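You operate a simulated robot arm through the tools that you are given. There is no shell and no other tool. Be economical: measure what you need, move in short steps, check, and stop when the job is done.

You run a simulated robot arm. Do the job below in one go: nothing can be reset, and whatever is moved stays where it is left.

JOB
Add the small green card to the pile, knock all three flush and weigh them down.
Fine: grey block back where it was; grey stone weight on the pile.
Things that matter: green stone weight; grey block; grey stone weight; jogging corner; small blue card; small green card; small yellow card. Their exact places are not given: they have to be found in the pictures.

It is judged by the outcome, as a careful person would: the job done as asked, and still so three seconds after it is handed in. It fails if anything else is knocked over, pushed out of place, dropped, spilled or broken.

ROBOT AND FRAMES
A 7-joint arm with a two-finger parallel gripper, hanging from a carriage that runs on a rail from [-1983, -10] to [297, 2] (x, y) and turns from -334 to 354 degrees about z. Base frame: it is fixed where the carriage stands at the start and does not move with it; the origin is on the floor, on the carriage's upright axis, x ahead of it, y to its left, z up; the surface under the hand at the start is at about z = 880. Units: mm, degrees, N and s.
With the tool pointing down near the work surface it reaches from about 100 to 600 mm from the robot's upright axis, wherever it stands. Its first joint turns from -166.0 to 166.0 degrees. Places, roughly: jogging corner [700, 300, 900]; small blue card (10x7x1 cm) [700, 300, 900]; small green card (10x7x1 cm) [600, 200, 900]; small yellow card (10x7x1 cm) [700, 300, 900]. Payload 3.91 kg.
The TCP is the grasp point between the finger pads, 30 mm short of the fingertips. In the tool frame z runs along the fingers and y along their closing line. The gripper opens to 110 mm. The fingers are 20 mm wide and 10 mm thick; the gripper's body (48 by 112 mm) begins 55 mm behind the TCP.
Orientation is that of the tool frame in the base frame, as [roll, pitch, yaw] about the fixed x, y, z axes, in that order (R = Rz(yaw) Ry(pitch) Rx(roll)). With the fingers straight down and closing along the base's y, the tool's x points along the base's -x, its y along +y and its z along -z.

CONTROLS
- The arm moves only by the tool servo_tool. Its argument "increments" is a list of rows, each a list of 7 numbers: the shift along the tool's x, y, z in mm, then the turn, a rotation vector about the tool's x, y, z in degrees, then the finger opening in mm, from 0 to 110. In form: [[dx, dy, dz, wx, wy, wz, jaw], ...]. A call has 1 to 20 rows; each row shifts and turns the commanded pose from where the row before left it, along the tool's axes as they then stand. A row lasts 0.2 s, in which the tool goes at most 50 mm and 8.6 degrees; a call with a longer step from one row to the next is refused whole, and so is a gripper value outside its range. Where a pose cannot be reached the arm comes as near as it can. A force on the tool above 40 N (or 10 N above the force at the start of the call, whichever is more), or a blocked arm, ends the call early, and 0.2 s more pass. Each finger travels about 108 mm/s and halts on what it meets, pressing with about 37 N; the grip force reading is that of the motor and also rises with nothing between the fingers. The clock runs only during rows and for 0.2 s after the last one: add rows that do not move to give the fingers time. It gives the time, the measured TCP pose, the force on the tool (base axes), the opening and the grip force at its end, in the units of the frame above (readings bear some noise), with the torque about the TCP (base axes, N m) and any sound that the robot's microphone picked up.
- Cameras (640 x 400 px; columns grow to the right, rows downward): "scene" is now at [201.8, 56.3, 1702.5]; the picture's right is [1.00, -0.00, 0.00], its down [-0.00, -0.93, -0.36] and it looks along [0.00, 0.36, -0.93] (base axes); focal length 214 px, centre (320, 200). "wrist" rides on the gripper at [72, 17, -103] in the tool frame; the picture's right is [-0.23, 0.97, 0.00], its down [-0.76, -0.18, -0.62] and it looks along [-0.61, -0.14, 0.78] (tool axes); focal length 222 px, centre (320, 200).
- camera(camera): a new picture of that camera. The clock stands still meanwhile.
- slide_trunk(by): slides the trunk up (or, below 0, down) by that many mm; the arm and the scene camera ride with it, the base frame stays. It gives what a move gives, with no picture.
- roll_base(legs): drives the robot by 1 to 6 legs, each [ahead, left, turn to the left] in mm, mm and degrees, along the robot's own axes; the way and the turn of a leg run together, so that a leg with both is an arc; at most 1500 mm and 180 degrees a leg. The arm and the cameras ride along, it lands a little off, and it stops where it bumps. It keeps to its track: a leg is cut to what the track allows. It gives what a move gives.
- head_to(pan, tilt): turns the head with the scene camera to pan (to the left, within 155 degrees either way) and tilt (down, from -29 to 69), counted from straight ahead of the robot. It gives what a move gives.
- point_at(camera, pixels): there is no depth. For up to 12 entries [column, row, z] of the newest picture of that camera ("zoom" is the newest enlarged one), the place [x, y] in the base frame at which the ray of that pixel passes the height z, good to about 2 mm. The clock stands still meanwhile.
- enlarge(camera, box): a new picture of the part [left, top, right, bottom] of that camera's present view, enlarged. The clock stands still meanwhile.
- hand_in(): hands the job in; it is judged then, once.

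Keep the steps short. Do not move on a guess: measure, check each grasp and each placing, and mend mistakes. In all there are 80 turns and 60 pictures (those below and enlarged ones count). Leave the gripper open and the arm clear of the work at the hand-in unless told otherwise, and finish with a single line.

The tools are called as name(argument=value, ...) on one line, values as JSON. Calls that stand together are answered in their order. servo_tool: Moves the arm, as the interface text tells. Its arguments: {"type":"object","properties":{"increments":{"type":"array","items":{"type":"array","items":{"type":"number"}}}},"required":["increments"]} The other tools are called the same way: slide_trunk (by) slides the trunk up or down; roll_base (legs) drives the base; head_to (pan, tilt) turns the head that bears the scene camera; camera (camera) takes a picture; point_at (camera, pixels) gives the place at which the rays of pixels pass given heights; enlarge (camera, box) takes an enlarged picture of a part of a camera's view; hand_in () hands the job in.

At the start:

```text
time: 0.0
tcp_pos: [402.0, 363.5, 1113.1]
orientation: [179.9, 0.1, -180.0]
force: [0.4, 0.3, -0.2]
wrist_torque: [0.05, 0.03, 0.02]
width: 110.2
finger_force: 0.0
trunk travel left (down, up): [-411.0, 169.0]
robot x, y, heading: [-2.5, -0.9, 0.1]
head pan, tilt: [89.9, 68.8]
```

scene: 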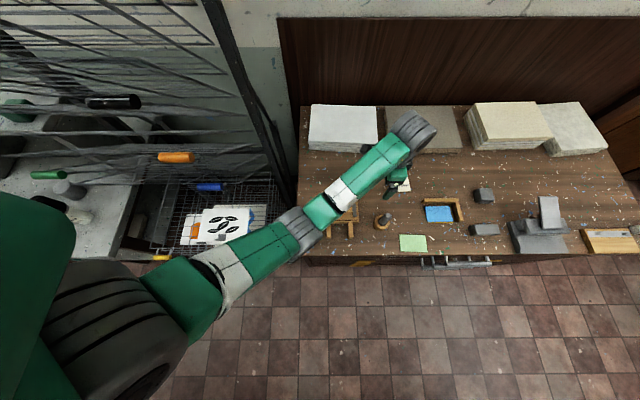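
wrist: 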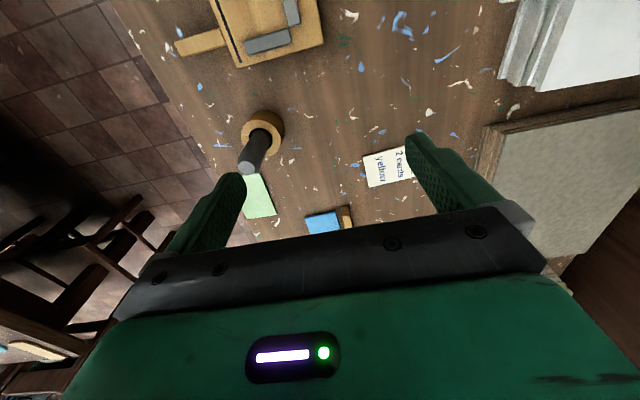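

I see the blue card in an L-shaped wooden corner at about (440,212), the green card at (412,243), and grey blocks at (484,195) and (485,229). I'll enlarge this area and the note.

enlarge(camera="scene", box=[360, 160, 520, 260])

enlarge(camera="wrist", box=[220, 100, 440, 240])

enlarge(camera="scene", box=[480, 160, 640, 260])

```text
4.00 times, centred on (440, 210) of scene
```

zoom: 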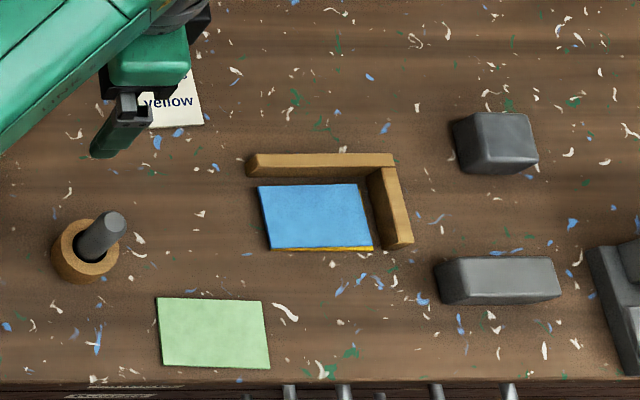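

```text
2.86 times, centred on (330, 170) of wrist
```

zoom: 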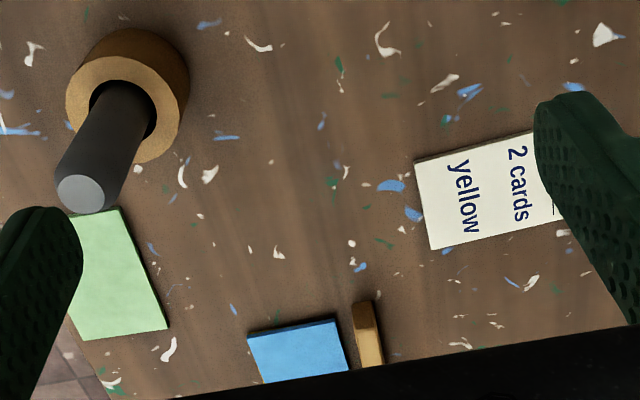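

```text
4.00 times, centred on (560, 210) of scene
```

zoom: 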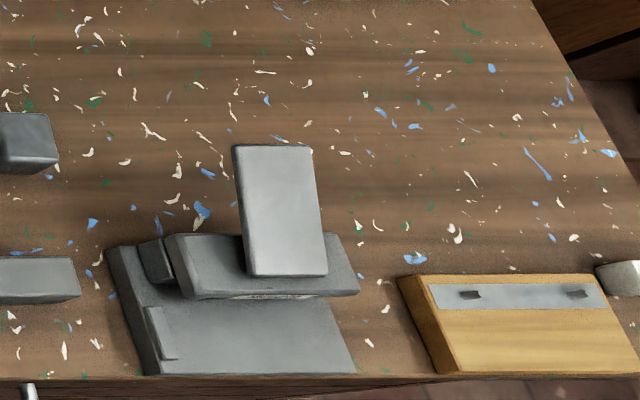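

The note is partly covered by the arm. I'll drive ahead along the rail, which brings the work within reach, and look again. The hand stays at z≈1113, well above everything.

roll_base(legs=[[290, 0, 0]])

camera(camera="scene")

camera(camera="wrist")

```text
time: 2.0
tcp_pos: [692.1, 362.3, 1112.3]
orientation: [-180.0, 0.0, 179.4]
force: [-0.9, -0.1, 0.0]
wrist_torque: [0.03, -0.02, -0.01]
width: 110.0
finger_force: 0.0
trunk travel left (down, up): [-411.0, 169.0]
robot x, y, heading: [285.2, 2.9, -0.4]
head pan, tilt: [89.9, 68.8]
```

```text
54 pictures are left
```

scene: 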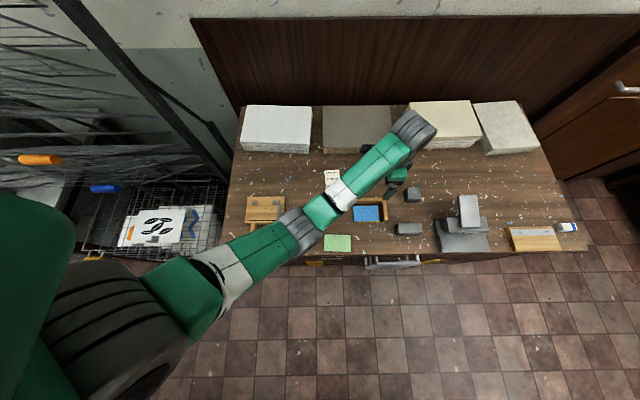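

```text
53 pictures are left
```

wrist: 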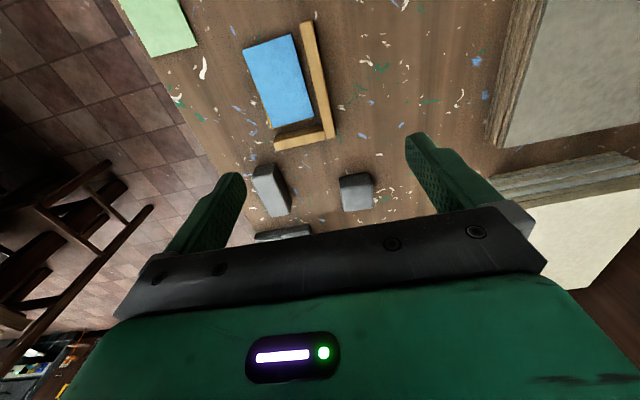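

enlarge(camera="scene", box=[230, 155, 358, 235])

enlarge(camera="scene", box=[310, 170, 470, 270])

enlarge(camera="wrist", box=[220, 130, 420, 255])

```text
5.00 times, centred on (294, 195) of scene
```

zoom: 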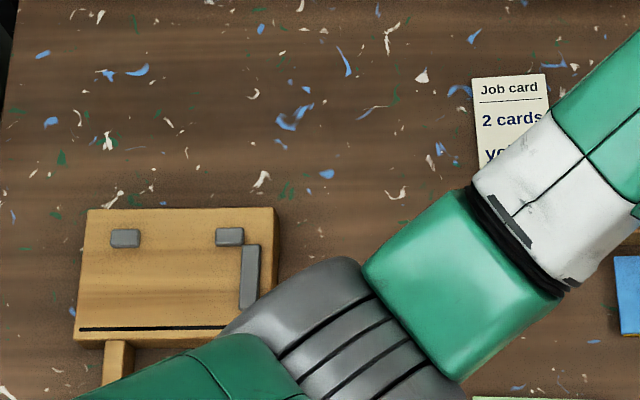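

```text
4.00 times, centred on (390, 220) of scene
```

zoom: 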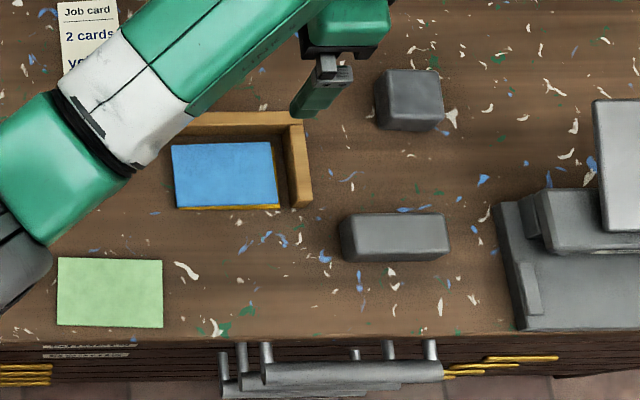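

```text
3.20 times, centred on (320, 192) of wrist
```

zoom: 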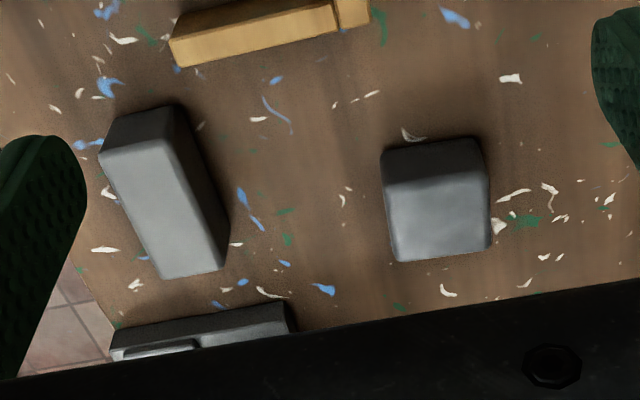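

I'll measure the visible things. Zoom is the wrist one now, so I'll use scene pixels instead: green card, pile, corner, both grey blocks.

enlarge(camera="scene", box=[310, 170, 470, 270])

point_at(camera="zoom", pixels=[[58, 258, 890], [162, 259, 890], [163, 327, 890], [57, 325, 890], [172, 146, 900], [273, 142, 900], [279, 204, 900], [175, 207, 900], [312, 205, 880], [345, 262, 880], [449, 260, 880], [382, 130, 880]])

point_at(camera="zoom", pixels=[[340, 214, 920], [446, 213, 920], [449, 237, 920], [344, 240, 920], [387, 71, 930], [438, 70, 930], [442, 118, 930], [390, 120, 930], [289, 125, 910], [303, 124, 910], [312, 205, 910], [297, 206, 910]])

```text
4.00 times, centred on (390, 220) of scene
```

zoom: 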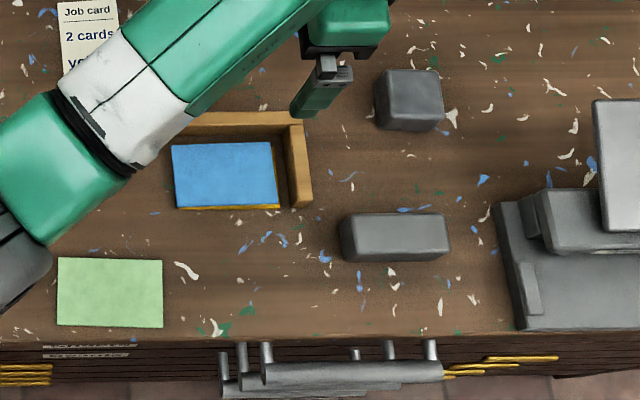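

```text
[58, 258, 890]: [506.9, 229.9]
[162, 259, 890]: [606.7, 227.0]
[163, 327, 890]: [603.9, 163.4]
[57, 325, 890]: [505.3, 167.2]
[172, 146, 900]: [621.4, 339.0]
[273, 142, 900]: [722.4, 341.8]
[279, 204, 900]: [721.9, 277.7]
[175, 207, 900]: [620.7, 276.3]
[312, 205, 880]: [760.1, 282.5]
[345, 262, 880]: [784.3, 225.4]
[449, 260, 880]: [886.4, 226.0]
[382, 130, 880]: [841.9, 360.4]
```

```text
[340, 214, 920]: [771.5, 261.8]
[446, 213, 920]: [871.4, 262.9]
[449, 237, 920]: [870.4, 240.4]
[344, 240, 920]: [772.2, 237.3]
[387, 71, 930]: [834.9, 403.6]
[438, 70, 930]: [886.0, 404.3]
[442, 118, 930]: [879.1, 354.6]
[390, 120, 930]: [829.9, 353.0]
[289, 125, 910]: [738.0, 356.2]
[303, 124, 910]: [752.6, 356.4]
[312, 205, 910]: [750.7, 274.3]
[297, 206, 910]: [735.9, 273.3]
```

The arm still hides part of the desk and the job card. I'll pull the hand back to about (452, 300, 1200) so the wrist camera looks over the whole work area.

servo_tool(increments=[[40, -10, -15, 0, 0, 0, 110], [40, -10, -15, 0, 0, 0, 110], [40, -10, -15, 0, 0, 0, 110], [40, -10, -15, 0, 0, 0, 110], [40, -10, -15, 0, 0, 0, 110], [40, -10, -15, 0, 0, 0, 110], [0, 0, 0, 0, 0, 0, 110]])

camera(camera="wrist")

camera(camera="scene")

```text
time: 3.6
tcp_pos: [449.7, 304.6, 1202.3]
orientation: [180.0, 0.0, 179.5]
force: [0.1, 0.0, 0.1]
wrist_torque: [-0.01, -0.01, 0.0]
width: 110.0
finger_force: 0.1
trunk travel left (down, up): [-411.0, 169.0]
robot x, y, heading: [289.3, 1.3, -0.6]
head pan, tilt: [89.9, 68.8]
```

```text
48 pictures are left
```

wrist: 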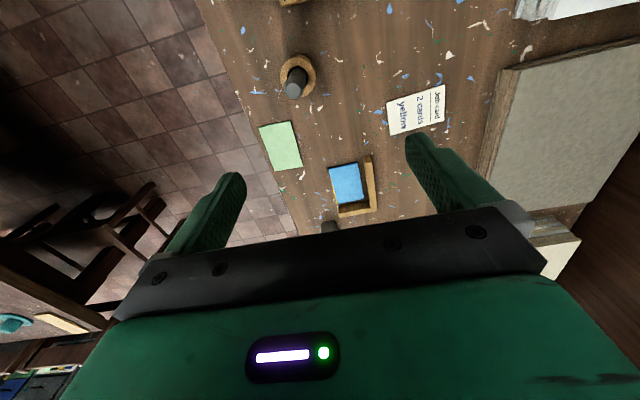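

```text
47 pictures are left
```

scene: 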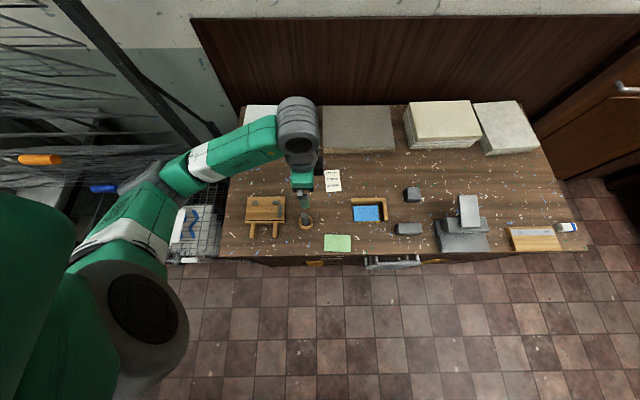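

Now nearly everything is in sight. I'll enlarge the job card and the desk, then the right half.

enlarge(camera="scene", box=[300, 155, 428, 235])

enlarge(camera="scene", box=[230, 180, 358, 260])

enlarge(camera="scene", box=[390, 160, 598, 290])

```text
5.00 times, centred on (364, 195) of scene
```

zoom: 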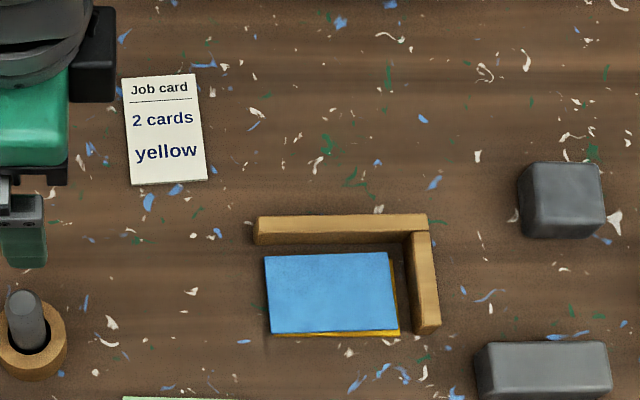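

```text
5.00 times, centred on (294, 220) of scene
```

zoom: 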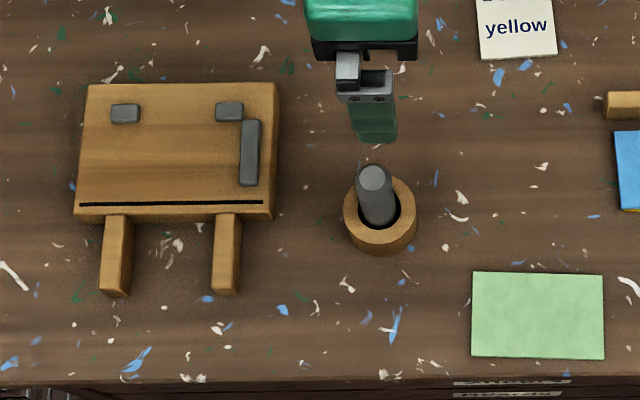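

```text
3.08 times, centred on (494, 225) of scene
```

zoom: 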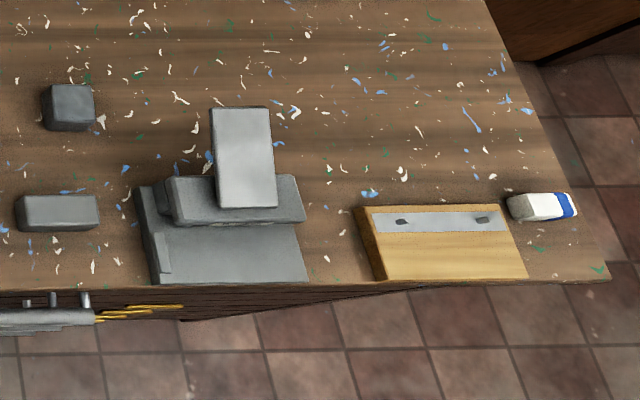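

The job card reads "2 cards yellow", which describes the pile as it stands. I still don't see the green stone weight, and I must tell the grey block from the grey weight. I'll turn the head left to look at the side.

head_to(pan=130, tilt=50)

camera(camera="scene")

head_to(pan=60, tilt=55)

camera(camera="scene")

```text
time: 4.7
tcp_pos: [452.1, 303.8, 1201.5]
orientation: [179.9, 0.1, 179.5]
force: [0.4, 0.1, -0.4]
wrist_torque: [-0.05, 0.0, 0.02]
width: 109.8
finger_force: 0.0
trunk travel left (down, up): [-411.0, 169.0]
robot x, y, heading: [286.4, 4.1, -0.8]
head pan, tilt: [130.0, 50.0]
```

```text
43 pictures are left
```

scene: 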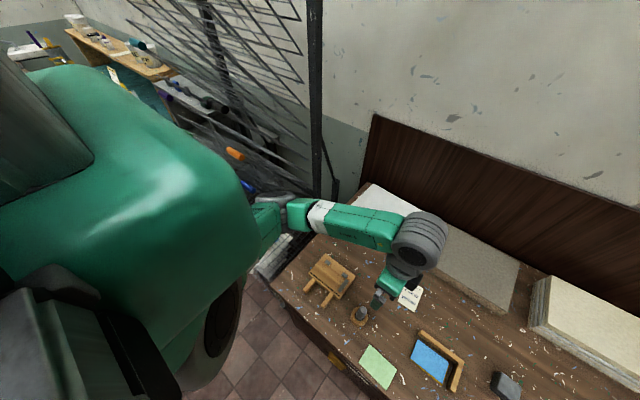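

```text
time: 6.1
tcp_pos: [451.9, 303.2, 1201.4]
orientation: [179.9, 0.0, 179.4]
force: [0.0, 0.3, 0.4]
wrist_torque: [0.01, -0.01, 0.0]
width: 109.8
finger_force: 0.0
trunk travel left (down, up): [-411.0, 169.0]
robot x, y, heading: [284.8, 1.9, -0.6]
head pan, tilt: [60.0, 55.0]
```

```text
42 pictures are left
```

scene: 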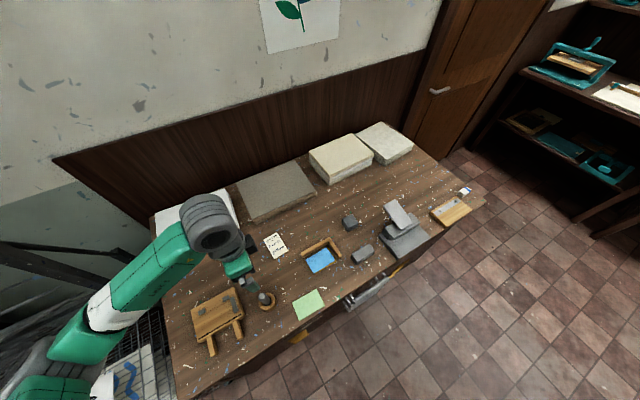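

No green weight stands out. I'll move in with the wrist camera for a close view of the two grey things; the camera should then centre near (820, 280).

servo_tool(increments=[[-40, 0, 18, 0, 0, 0, 110], [-40, 0, 18, 0, 0, 0, 110], [-40, 0, 18, 0, 0, 0, 110], [-40, 0, 18, 0, 0, 0, 110], [-40, 0, 18, 0, 0, 0, 110], [-20, 0, 18, 0, 0, 0, 110], [0, 0, 0, 0, 0, 0, 110]])

enlarge(camera="wrist", box=[180, 60, 440, 220])

head_to(pan=60, tilt=60)

enlarge(camera="scene", box=[320, 180, 448, 260])

```text
time: 7.7
tcp_pos: [674.4, 301.8, 1092.6]
orientation: [-179.9, -0.1, 179.4]
force: [-0.5, 0.0, 0.4]
wrist_torque: [0.0, 0.03, 0.01]
width: 110.0
finger_force: 0.1
trunk travel left (down, up): [-411.0, 169.0]
robot x, y, heading: [290.5, -0.1, -0.2]
head pan, tilt: [60.0, 55.0]
```

```text
2.46 times, centred on (310, 140) of wrist
```

zoom: 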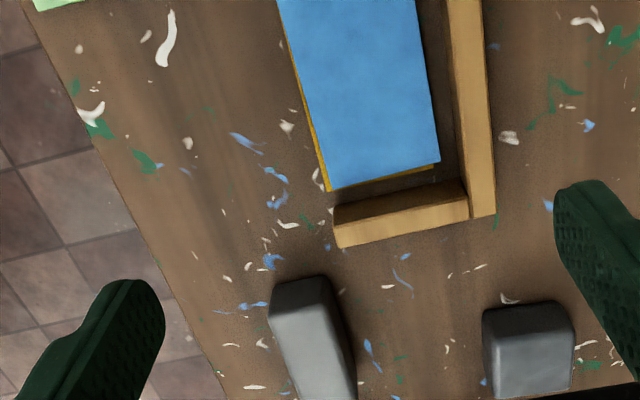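

```text
time: 8.3
tcp_pos: [672.4, 301.7, 1093.5]
orientation: [180.0, 0.0, 179.5]
force: [-0.2, 0.4, -0.1]
wrist_torque: [0.0, -0.02, -0.01]
width: 110.0
finger_force: 0.0
trunk travel left (down, up): [-411.0, 169.0]
robot x, y, heading: [284.4, 1.9, -0.6]
head pan, tilt: [60.0, 60.0]
```

```text
5.00 times, centred on (384, 220) of scene
```

zoom: 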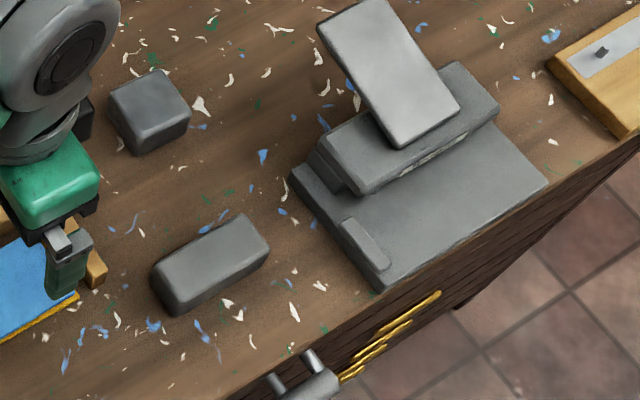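

I'll look around the room for the weights before deciding which grey thing is which.

head_to(pan=150, tilt=30)

camera(camera="scene")

head_to(pan=20, tilt=35)

camera(camera="scene")

head_to(pan=-90, tilt=40)

camera(camera="scene")

```text
time: 10.0
tcp_pos: [673.0, 301.3, 1093.8]
orientation: [-180.0, 0.0, 179.6]
force: [-0.1, 0.1, -1.0]
wrist_torque: [0.01, 0.0, 0.0]
width: 110.0
finger_force: 0.1
trunk travel left (down, up): [-411.0, 169.0]
robot x, y, heading: [286.5, -0.5, -0.7]
head pan, tilt: [150.0, 30.0]
```

```text
39 pictures are left
```

scene: 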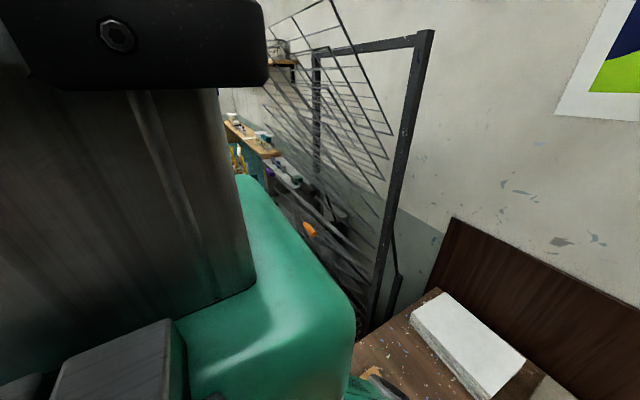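

```text
time: 12.1
tcp_pos: [673.7, 301.8, 1094.5]
orientation: [180.0, 0.0, 179.5]
force: [0.0, 0.6, 0.3]
wrist_torque: [-0.02, -0.04, 0.07]
width: 110.1
finger_force: 0.1
trunk travel left (down, up): [-411.0, 169.0]
robot x, y, heading: [281.8, -0.4, -0.6]
head pan, tilt: [20.0, 35.0]
```

```text
38 pictures are left
```

scene: 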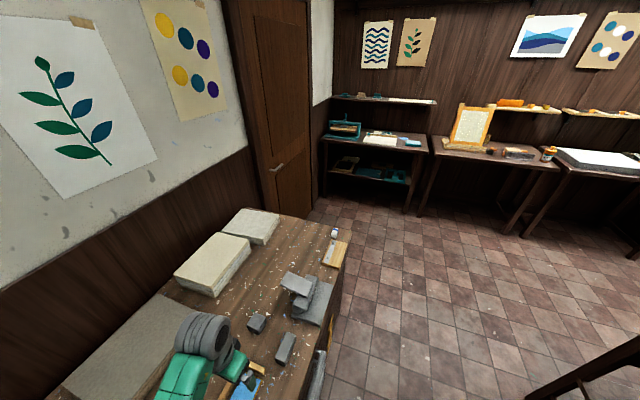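

```text
time: 14.0
tcp_pos: [672.9, 302.1, 1093.3]
orientation: [180.0, 0.0, 179.6]
force: [0.0, 0.5, -0.1]
wrist_torque: [0.0, -0.02, 0.0]
width: 110.1
finger_force: 0.0
trunk travel left (down, up): [-411.0, 169.0]
robot x, y, heading: [286.6, 1.9, -0.4]
head pan, tilt: [-90.0, 40.0]
```

```text
37 pictures are left
```

scene: 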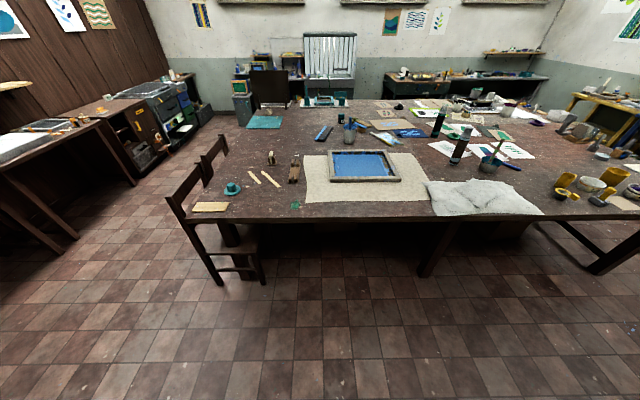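

On the big table behind there's a teal object at (232,188) and small things nearby. I'll enlarge this.

enlarge(camera="scene", box=[180, 140, 340, 240])

enlarge(camera="scene", box=[420, 100, 640, 230])

```text
4.00 times, centred on (260, 190) of scene
```

zoom: 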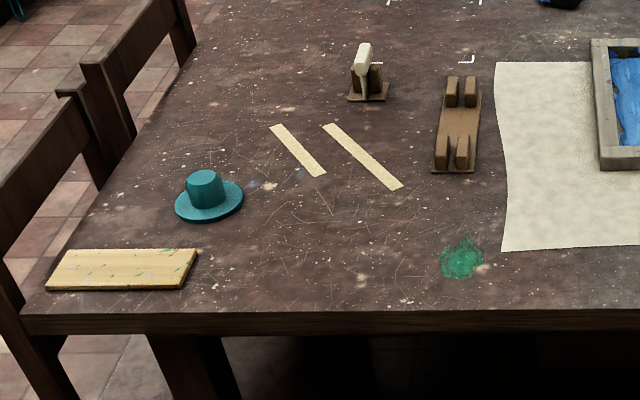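

```text
2.91 times, centred on (530, 165) of scene
```

zoom: 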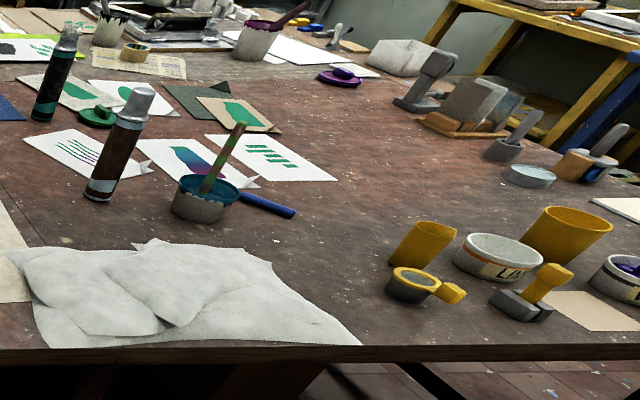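

In the first picture a green cylinder (47,175) and a grey dome (68,190) stood on the counter left of the desk. I'll drive back to the start (clear path, hand at z≈1093) and look there.

roll_base(legs=[[-285, 0, 0]])

head_to(pan=115, tilt=55)

camera(camera="scene")

enlarge(camera="scene", box=[0, 0, 320, 200])

```text
time: 15.9
tcp_pos: [391.2, 301.6, 1092.2]
orientation: [-180.0, 0.0, 179.5]
force: [0.6, 0.7, 0.3]
wrist_torque: [-0.02, -0.01, 0.0]
width: 109.9
finger_force: 0.1
trunk travel left (down, up): [-411.0, 169.0]
robot x, y, heading: [7.2, -4.7, -0.6]
head pan, tilt: [-90.0, 40.0]
```

```text
time: 18.9
tcp_pos: [390.6, 300.3, 1094.3]
orientation: [-179.9, 0.0, 179.5]
force: [0.5, 0.1, 0.2]
wrist_torque: [-0.01, 0.03, -0.01]
width: 109.9
finger_force: 0.0
trunk travel left (down, up): [-411.0, 169.0]
robot x, y, heading: [5.7, 0.3, -0.9]
head pan, tilt: [115.0, 55.0]
```

```text
34 pictures are left
```

scene: 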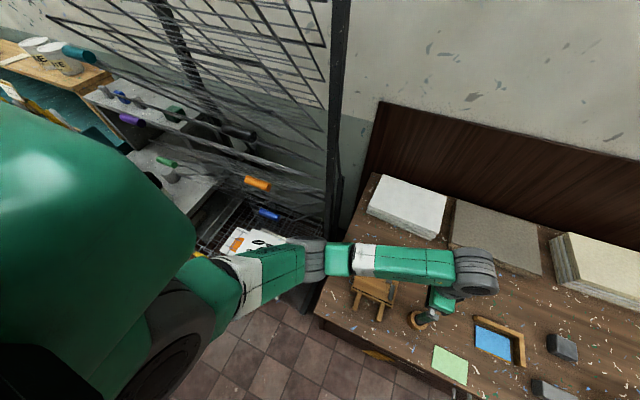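

```text
2.00 times, centred on (160, 100) of scene
```

zoom: 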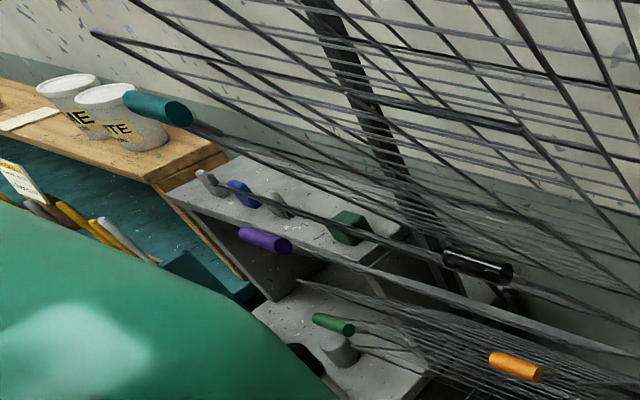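

There's a dark green block on a stone shelf at (172,112). I'll enlarge it to learn the shape of a stone weight.

enlarge(camera="scene", box=[80, 70, 240, 170])

enlarge(camera="scene", box=[140, 90, 204, 130])

```text
4.00 times, centred on (160, 120) of scene
```

zoom: 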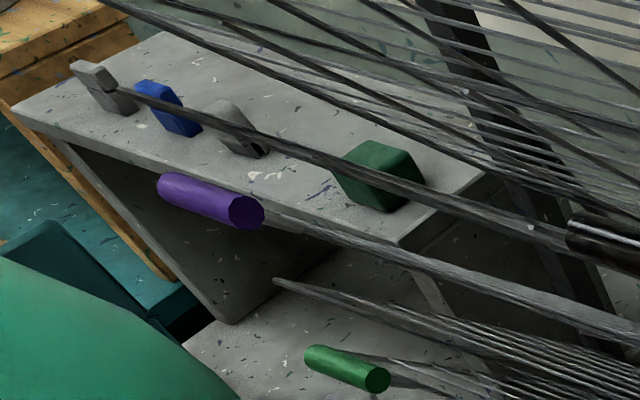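

```text
10.00 times, centred on (172, 110) of scene
```

zoom: 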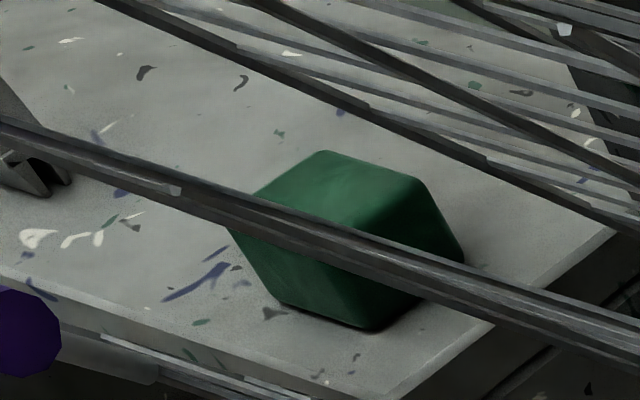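

The green stone weight is a cube on the distant shelf. So the grey cube at about (858,379) is the grey stone weight, and the long bar is the grey block. I'll drive ahead again, set the head back, and measure more finely.

roll_base(legs=[[285, 0, 0]])

head_to(pan=75, tilt=66)

servo_tool(increments=[[30, -20, -10, 0, 0, 0, 110], [40, -20, -10, 0, 0, 0, 110], [40, -20, 0, 0, 0, 0, 110], [40, -20, 0, 0, 0, 0, 110], [40, 0, 0, 0, 0, 0, 110], [40, 0, 0, 0, 0, 0, 110], [30, 0, 0, 0, 0, 0, 110], [0, 0, 0, 0, 0, 0, 110]])

enlarge(camera="wrist", box=[200, 50, 440, 200])

enlarge(camera="scene", box=[300, 160, 460, 260])

```text
time: 20.9
tcp_pos: [680.0, 302.1, 1093.7]
orientation: [-179.9, -0.1, 179.4]
force: [-0.8, 0.1, 0.2]
wrist_torque: [0.0, -0.01, -0.01]
width: 110.1
finger_force: 0.1
trunk travel left (down, up): [-411.0, 169.0]
robot x, y, heading: [291.1, 0.5, -0.6]
head pan, tilt: [115.0, 55.0]
```

```text
time: 22.0
tcp_pos: [679.5, 301.1, 1094.4]
orientation: [-179.9, 0.0, 179.3]
force: [0.0, 1.2, 0.5]
wrist_torque: [0.03, -0.01, 0.01]
width: 110.0
finger_force: 0.1
trunk travel left (down, up): [-411.0, 169.0]
robot x, y, heading: [288.8, 0.6, -0.4]
head pan, tilt: [75.0, 66.0]
```

```text
time: 23.8
tcp_pos: [417.8, 224.6, 1113.1]
orientation: [-180.0, 0.0, 179.3]
force: [0.5, 0.2, 0.4]
wrist_torque: [-0.03, -0.01, 0.0]
width: 109.9
finger_force: 0.1
trunk travel left (down, up): [-411.0, 169.0]
robot x, y, heading: [295.2, 2.5, -0.5]
head pan, tilt: [75.0, 66.0]
```

```text
2.67 times, centred on (320, 125) of wrist
```

zoom: 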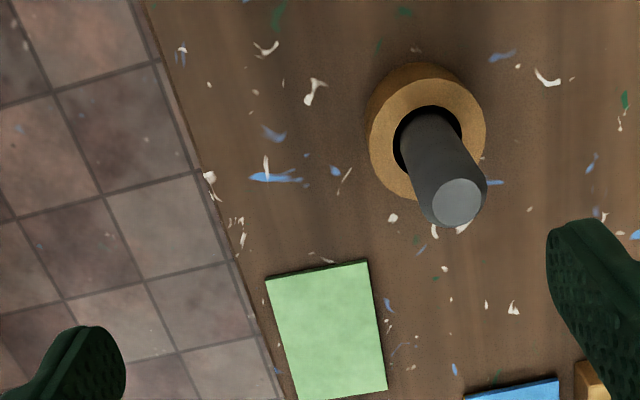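

```text
4.00 times, centred on (380, 210) of scene
```

zoom: 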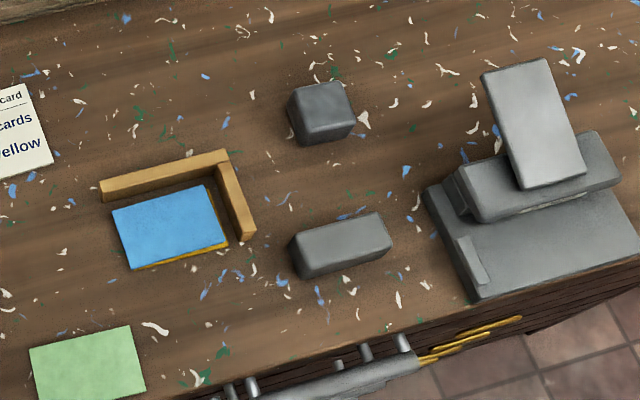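

The unobstructed scene zoom serves for measuring the pile, the corner's walls, the bar and the cube.

point_at(camera="zoom", pixels=[[31, 348, 890], [132, 326, 890], [146, 391, 890], [112, 210, 900], [202, 185, 900], [228, 243, 900], [132, 269, 900], [101, 180, 910], [224, 149, 910], [256, 235, 880], [132, 272, 880], [229, 248, 880]])

point_at(camera="zoom", pixels=[[104, 194, 910], [217, 166, 910], [229, 162, 910], [256, 228, 910], [243, 235, 910], [292, 236, 920], [376, 212, 920], [391, 240, 920], [302, 267, 920], [303, 278, 880], [391, 252, 880], [354, 130, 880]])

point_at(camera="zoom", pixels=[[294, 90, 930], [339, 81, 930], [354, 119, 930], [307, 132, 930], [306, 147, 880], [355, 133, 880], [287, 107, 880], [241, 239, 880], [290, 248, 880]])

```text
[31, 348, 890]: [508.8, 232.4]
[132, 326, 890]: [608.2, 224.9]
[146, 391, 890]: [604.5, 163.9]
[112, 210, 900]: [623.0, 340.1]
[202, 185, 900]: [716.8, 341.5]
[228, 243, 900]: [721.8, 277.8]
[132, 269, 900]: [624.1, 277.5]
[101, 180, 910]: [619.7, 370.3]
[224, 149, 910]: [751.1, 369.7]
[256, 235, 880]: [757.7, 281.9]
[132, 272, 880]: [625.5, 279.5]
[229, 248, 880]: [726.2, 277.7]
```

```text
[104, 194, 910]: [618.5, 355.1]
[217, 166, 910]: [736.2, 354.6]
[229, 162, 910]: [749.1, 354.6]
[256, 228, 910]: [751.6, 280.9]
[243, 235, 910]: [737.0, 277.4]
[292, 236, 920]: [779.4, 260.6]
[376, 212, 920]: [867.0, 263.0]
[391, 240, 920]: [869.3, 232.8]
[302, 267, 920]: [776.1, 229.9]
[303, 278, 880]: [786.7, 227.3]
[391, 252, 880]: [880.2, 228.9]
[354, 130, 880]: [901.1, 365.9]
```

```text
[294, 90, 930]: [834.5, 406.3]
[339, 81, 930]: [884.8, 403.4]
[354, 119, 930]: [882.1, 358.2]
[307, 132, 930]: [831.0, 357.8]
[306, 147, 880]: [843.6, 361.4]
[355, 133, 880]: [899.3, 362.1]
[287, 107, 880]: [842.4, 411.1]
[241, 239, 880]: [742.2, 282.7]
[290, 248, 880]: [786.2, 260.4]
```

Corner walls: inner faces at y≈355 and x≈736. The green card is near (557,197), turned about -2°. I'll check it from the wrist camera too.

enlarge(camera="wrist", box=[280, 130, 440, 230])

```text
4.00 times, centred on (360, 180) of wrist
```

zoom: 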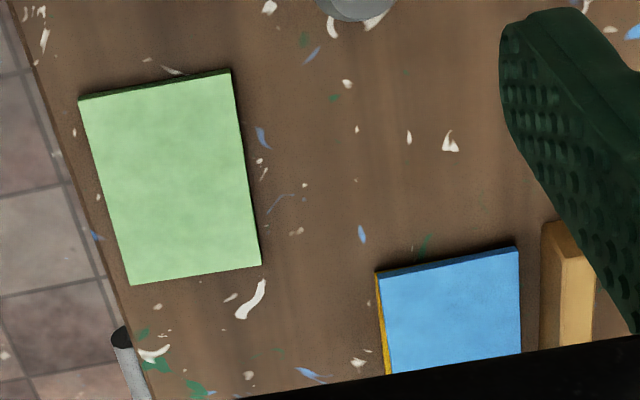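

point_at(camera="zoom", pixels=[[79, 101, 890], [230, 73, 890], [261, 265, 890], [130, 285, 890], [377, 272, 900], [517, 247, 900], [521, 352, 900], [541, 222, 880], [118, 320, 880], [389, 375, 890], [541, 223, 905]])

```text
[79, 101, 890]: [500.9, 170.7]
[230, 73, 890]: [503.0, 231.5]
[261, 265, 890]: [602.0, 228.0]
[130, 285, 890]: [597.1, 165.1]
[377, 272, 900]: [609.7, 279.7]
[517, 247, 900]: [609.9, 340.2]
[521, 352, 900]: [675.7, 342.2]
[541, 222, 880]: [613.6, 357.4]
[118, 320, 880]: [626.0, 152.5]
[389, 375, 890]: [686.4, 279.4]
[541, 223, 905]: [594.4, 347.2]
```

The two cameras differ a little in x, which suggests the table is a bit below 880; I'll feel for it by touch. First I'll move above the green card at about (556,197), z 960, jaw 86, turned to match the card.

servo_tool(increments=[[-35, -6.3, 20, 0, 0, 0.4, 100], [-35, -6.3, 25, 0, 0, 0.4, 90], [-35, -6.3, 30, 0, 0, 0.4, 86], [-33.5, -6.4, 38, 0, 0, 0.4, 86], [0, 0, 40, 0, 0, 0, 86], [0, 0, 0, 0, 0, 0, 86]])

enlarge(camera="scene", box=[270, 190, 398, 270])

```text
refused: row 4 steps farther than a row can; nothing moved
```

```text
5.00 times, centred on (334, 230) of scene
```

zoom: 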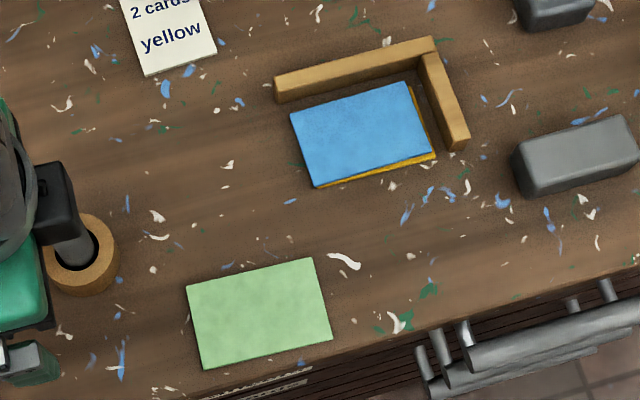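

One row was too long. I'll split it, and measure the card once more from this unblocked view.

point_at(camera="zoom", pixels=[[186, 286, 885], [314, 258, 885], [332, 341, 885], [204, 369, 885]])

servo_tool(increments=[[-35, -6.3, 10, 0, 0, 0.4, 100], [-35, -6.3, 20, 0, 0, 0.4, 90], [-35, -6.3, 25, 0, 0, 0.4, 86], [-33.5, -6.4, 25, 0, 0, 0.4, 86], [0, 0, 40, 0, 0, 0, 86], [0, 0, 30, 0, 0, 0, 86], [0, 0, 0, 0, 0, 0, 86]])

enlarge(camera="scene", box=[270, 190, 398, 270])

```text
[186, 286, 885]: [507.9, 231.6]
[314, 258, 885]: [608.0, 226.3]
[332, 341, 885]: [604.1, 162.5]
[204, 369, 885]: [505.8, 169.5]
```

```text
time: 25.4
tcp_pos: [557.7, 195.6, 962.2]
orientation: [180.0, 0.0, 177.8]
force: [-0.1, 0.3, -0.2]
wrist_torque: [0.01, 0.01, -0.04]
width: 86.1
finger_force: 0.1
trunk travel left (down, up): [-411.0, 169.0]
robot x, y, heading: [293.1, -0.5, -0.6]
head pan, tilt: [75.0, 66.0]
```

```text
5.00 times, centred on (334, 230) of scene
```

zoom: 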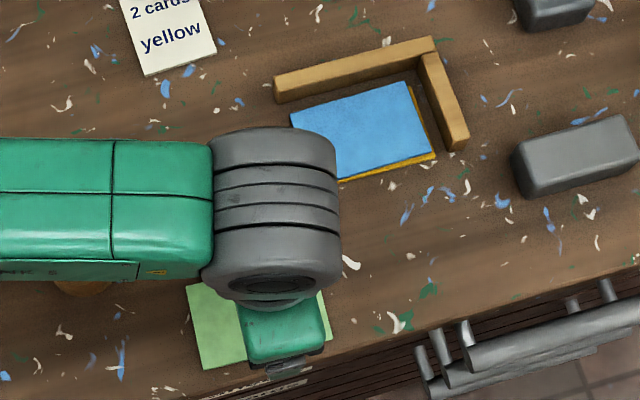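

Centred over the card: centre (556.5,197.5) versus TCP (557.7,195.6). I'll go down to about z 916 with a 2 mm correction in y.

servo_tool(increments=[[1, 2, 15, 0, 0, 0, 86], [0, 0, 15, 0, 0, 0, 86], [0, 0, 10, 0, 0, 0, 86], [0, 0, 6, 0, 0, 0, 86], [0, 0, 0, 0, 0, 0, 86]])

camera(camera="wrist")

```text
time: 26.6
tcp_pos: [556.0, 197.3, 917.0]
orientation: [179.9, 0.0, 177.8]
force: [0.6, -0.1, -0.2]
wrist_torque: [-0.01, 0.01, -0.02]
width: 86.0
finger_force: 0.0
trunk travel left (down, up): [-411.0, 169.0]
robot x, y, heading: [290.8, 3.8, -0.6]
head pan, tilt: [75.0, 66.0]
```

```text
25 pictures are left
```

wrist: 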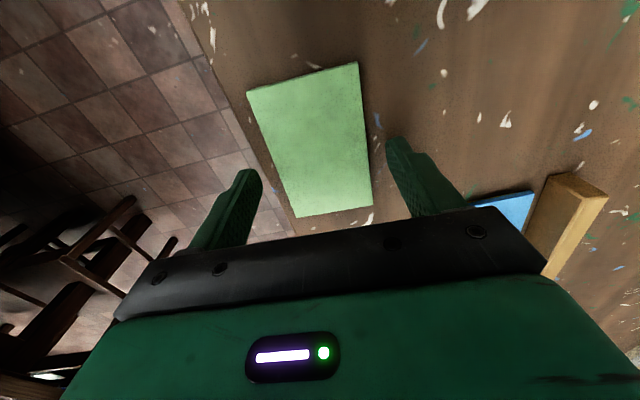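

The fingers straddle the card evenly. I'll creep down 2 mm at a time and watch the vertical force.

servo_tool(increments=[[0, 0, 2, 0, 0, 0, 86], [0, 0, 2, 0, 0, 0, 86], [0, 0, 2, 0, 0, 0, 86], [0, 0, 0, 0, 0, 0, 86]])

```text
time: 27.6
tcp_pos: [555.3, 197.9, 912.3]
orientation: [-180.0, 0.0, 177.7]
force: [-0.4, 0.9, -0.7]
wrist_torque: [0.0, 0.0, 0.02]
width: 85.9
finger_force: 0.1
trunk travel left (down, up): [-411.0, 169.0]
robot x, y, heading: [291.0, 1.8, -0.6]
head pan, tilt: [75.0, 66.0]
```

servo_tool(increments=[[0, 0, 1, 0, 0, 0, 86], [0, 0, 1, 0, 0, 0, 86], [0, 0, 1, 0, 0, 0, 86], [0, 0, 0, 0, 0, 0, 86]])

```text
time: 28.6
tcp_pos: [557.3, 198.6, 910.2]
orientation: [-180.0, 0.0, 177.7]
force: [-7.0, -6.8, 36.6]
wrist_torque: [0.89, 0.25, 0.07]
width: 85.1
finger_force: 0.0
trunk travel left (down, up): [-411.0, 169.0]
robot x, y, heading: [289.1, 1.9, -0.7]
head pan, tilt: [75.0, 66.0]
```

The table is at z = 880 (tips touch with TCP at 910). I'll back up 4 mm and close on the card.

servo_tool(increments=[[0, 0, -4, 0, 0, 0, 86], [0, 0, 0, 0, 0, 0, 78], [0, 0, 0, 0, 0, 0, 72], [0, 0, 0, 0, 0, 0, 62], [0, 0, 0, 0, 0, 0, 55], [0, 0, 0, 0, 0, 0, 55]])

```text
time: 30.0
tcp_pos: [557.3, 197.5, 912.4]
orientation: [-180.0, 0.0, 177.8]
force: [-0.6, 0.0, 0.2]
wrist_torque: [-0.02, -0.01, 0.05]
width: 62.6
finger_force: 37.3
trunk travel left (down, up): [-411.0, 169.0]
robot x, y, heading: [294.0, -0.5, -0.6]
head pan, tilt: [75.0, 66.0]
```

Gripped: card width 62.6 mm, force 37 N. I'll lift it 70 mm and look.

servo_tool(increments=[[0, 0, -10, 0, 0, 0, 55], [0, 0, -20, 0, 0, 0, 55], [0, 0, -40, 0, 0, 0, 55], [0, 0, 0, 0, 0, 0, 55]])

camera(camera="wrist")

```text
time: 31.0
tcp_pos: [556.1, 198.4, 983.1]
orientation: [179.9, 0.0, 177.8]
force: [0.3, -0.8, -0.2]
wrist_torque: [0.0, -0.02, -0.01]
width: 62.4
finger_force: 37.3
trunk travel left (down, up): [-411.0, 169.0]
robot x, y, heading: [293.7, 1.8, -0.7]
head pan, tilt: [75.0, 66.0]
```

```text
24 pictures are left
```

wrist: 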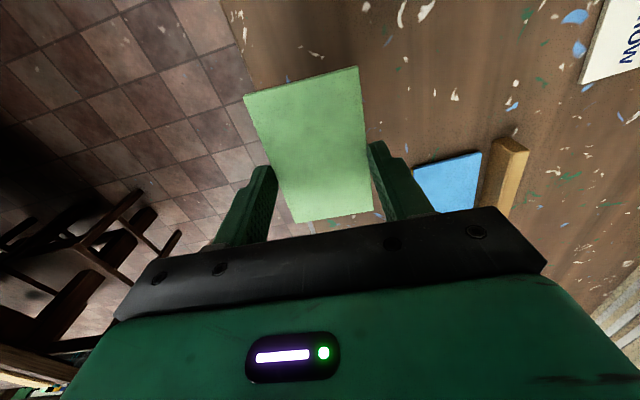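

The card is held level. Next I'll carry it to above the pile at (670,304), kept a little toward -y so the far finger clears the wall at y≈355, and square it up.

servo_tool(increments=[[-27.5, 27.5, 0, 0, 0, 0, 55], [-27.5, 27.5, 0, 0, 0, 0, 55], [-27.5, 27.5, 0, 0, 0, 0, 55], [-27.4, 27.4, 0, 0, 0, 0, 55], [0, 0, 0, 0, 0, -2.2, 55], [0, 0, 20, 0, 0, 0, 55], [0, 0, 0, 0, 0, 0, 55]])

enlarge(camera="scene", box=[300, 180, 428, 260])

camera(camera="wrist")

```text
time: 32.6
tcp_pos: [671.0, 303.0, 963.1]
orientation: [-180.0, 0.0, -180.0]
force: [0.0, 0.4, -1.4]
wrist_torque: [0.0, -0.01, 0.02]
width: 62.7
finger_force: 37.4
trunk travel left (down, up): [-411.0, 169.0]
robot x, y, heading: [291.5, 4.6, -0.6]
head pan, tilt: [75.0, 66.0]
```

```text
5.00 times, centred on (364, 220) of scene
```

zoom: 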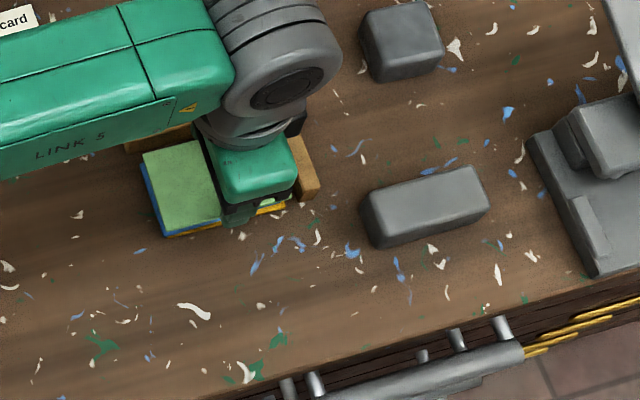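

```text
22 pictures are left
```

wrist: 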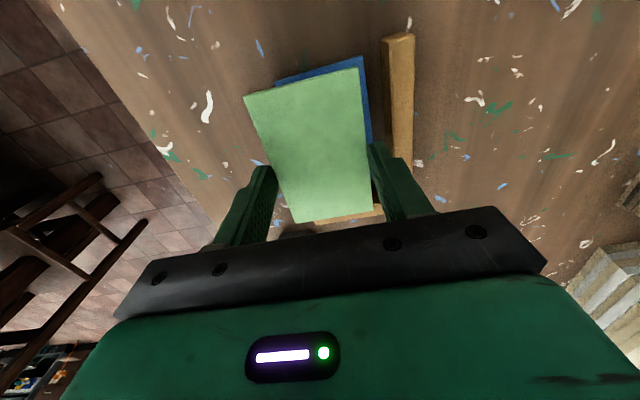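

The green card lies over the pile, and the far finger is clear of the wall. I'll lower to z≈936, then creep.

servo_tool(increments=[[0, 0, 12, 0, 0, 0, 55], [0, 0, 10, 0, 0, 0, 55], [0, 0, 5, 0, 0, 0, 55], [0, 0, 1, 0, 0, 0, 55], [0, 0, 1, 0, 0, 0, 55], [0, 0, 0, 0, 0, 0, 55]])

```text
time: 34.0
tcp_pos: [670.4, 303.8, 933.5]
orientation: [-180.0, 0.0, 180.0]
force: [-0.5, -0.1, 0.3]
wrist_torque: [0.06, -0.01, -0.02]
width: 62.4
finger_force: 36.4
trunk travel left (down, up): [-411.0, 169.0]
robot x, y, heading: [289.1, 0.7, -0.5]
head pan, tilt: [75.0, 66.0]
```

servo_tool(increments=[[0, 0, 1, 0, 0, 0, 55], [0, 0, 0.7, 0, 0, 0, 55], [0, 0, 0, 0, 0, 0, 55]])

```text
time: 34.8
tcp_pos: [670.3, 303.1, 931.9]
orientation: [179.9, -0.1, -180.0]
force: [-0.1, -0.6, 0.0]
wrist_torque: [0.04, 0.03, 0.02]
width: 62.6
finger_force: 36.9
trunk travel left (down, up): [-411.0, 169.0]
robot x, y, heading: [290.3, 3.7, -0.7]
head pan, tilt: [75.0, 66.0]
```

No contact yet, so the cards may be slightly under 10 mm thick. I'll continue 1 mm at a time.

servo_tool(increments=[[0, 0, 0.7, 0, 0, 0, 55], [0, 0, 0.7, 0, 0, 0, 55], [0, 0, 0, 0, 0, 0, 55]])

```text
time: 35.6
tcp_pos: [671.1, 303.7, 931.1]
orientation: [-179.9, 0.0, -180.0]
force: [0.2, -0.2, 0.2]
wrist_torque: [0.01, -0.02, 0.0]
width: 62.7
finger_force: 37.4
trunk travel left (down, up): [-411.0, 169.0]
robot x, y, heading: [290.5, 5.5, -0.5]
head pan, tilt: [75.0, 66.0]
```

servo_tool(increments=[[0, 0, 0.7, 0, 0, 0, 55], [0, 0, 0.7, 0, 0, 0, 55], [0, 0, 0, 0, 0, 0, 55]])

enlarge(camera="scene", box=[316, 200, 380, 240])

```text
time: 36.4
tcp_pos: [670.3, 304.2, 930.7]
orientation: [180.0, 0.0, 180.0]
force: [0.0, 0.2, 0.9]
wrist_torque: [0.03, 0.03, -0.02]
width: 62.6
finger_force: 36.8
trunk travel left (down, up): [-411.0, 169.0]
robot x, y, heading: [288.1, -0.4, -0.7]
head pan, tilt: [75.0, 66.0]
```

```text
10.00 times, centred on (348, 220) of scene
```

zoom: 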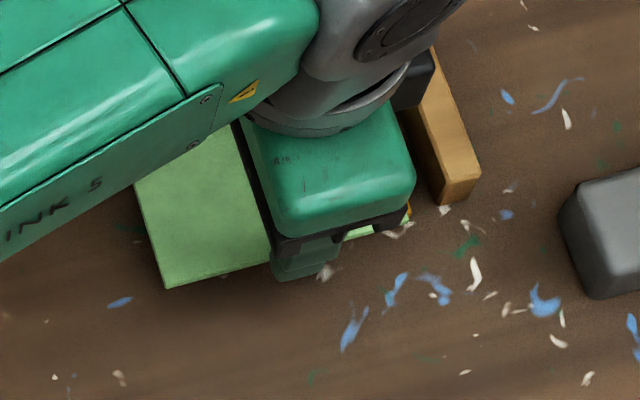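

servo_tool(increments=[[0, 0, 0.8, 0, 0, 0, 55], [0, 0, 0.8, 0, 0, 0, 55], [0, 0, 0.8, 0, 0, 0, 55], [0, 0, 0, 0, 0, 0, 55]])

```text
time: 37.4
tcp_pos: [670.7, 304.5, 926.9]
orientation: [-179.9, -0.1, 180.0]
force: [-0.5, 0.8, 0.1]
wrist_torque: [0.02, 0.0, 0.02]
width: 62.8
finger_force: 37.6
trunk travel left (down, up): [-411.0, 169.0]
robot x, y, heading: [291.5, 2.4, -0.5]
head pan, tilt: [75.0, 66.0]
```

servo_tool(increments=[[0, 0, 0.8, 0, 0, 0, 55], [0, 0, 0.8, 0, 0, 0, 55], [0, 0, 0, 0, 0, 0, 55]])

```text
time: 38.2
tcp_pos: [669.5, 304.2, 925.0]
orientation: [179.9, -0.1, 179.8]
force: [0.2, 0.7, 0.2]
wrist_torque: [0.02, -0.03, 0.0]
width: 62.4
finger_force: 37.0
trunk travel left (down, up): [-411.0, 169.0]
robot x, y, heading: [293.0, 2.3, -0.8]
head pan, tilt: [75.0, 66.0]
```

servo_tool(increments=[[0, 0, 0.8, 0, 0, 0, 55], [0, 0, 0.8, 0, 0, 0, 55], [0, 0, 0, 0, 0, 0, 55]])

camera(camera="wrist")

```text
time: 39.0
tcp_pos: [670.8, 302.5, 921.9]
orientation: [180.0, -0.1, 179.9]
force: [-0.3, -0.1, -0.1]
wrist_torque: [0.04, -0.02, -0.02]
width: 62.6
finger_force: 37.2
trunk travel left (down, up): [-411.0, 169.0]
robot x, y, heading: [292.7, 1.0, -0.6]
head pan, tilt: [75.0, 66.0]
```

```text
20 pictures are left
```

wrist: 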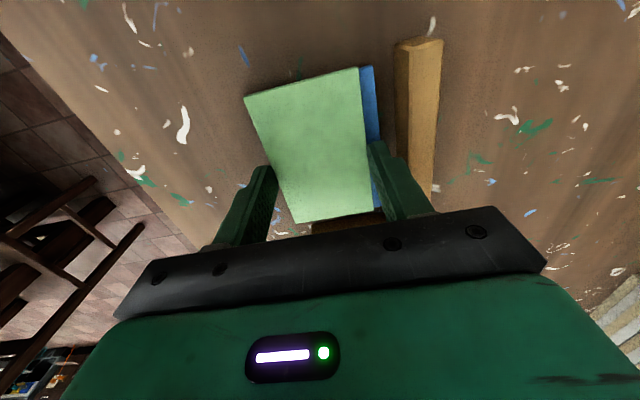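

The blue card shows just under the green one; the cards must be about 4–5 mm thick. I'll carry on.

servo_tool(increments=[[0, 0, 0.7, 0, 0, 0, 55], [0, 0, 0.7, 0, 0, 0, 55], [0, 0, 0, 0, 0, 0, 55]])

```text
time: 39.8
tcp_pos: [669.9, 302.8, 921.7]
orientation: [-180.0, 0.0, -180.0]
force: [-0.5, 0.0, -0.3]
wrist_torque: [0.0, -0.01, 0.03]
width: 62.5
finger_force: 36.8
trunk travel left (down, up): [-411.0, 169.0]
robot x, y, heading: [289.0, 3.1, -0.6]
head pan, tilt: [75.0, 66.0]
```

servo_tool(increments=[[0, 0, 0.7, 0, 0, 0, 55], [0, 0, 0.7, 0, 0, 0, 55], [0, 0, 0, 0, 0, 0, 55]])

```text
time: 40.6
tcp_pos: [670.4, 304.4, 921.0]
orientation: [-180.0, 0.0, 179.9]
force: [-1.2, 0.2, 10.6]
wrist_torque: [0.01, 0.08, -0.01]
width: 62.2
finger_force: 37.5
trunk travel left (down, up): [-411.0, 169.0]
robot x, y, heading: [290.3, 1.6, -0.7]
head pan, tilt: [75.0, 66.0]
```

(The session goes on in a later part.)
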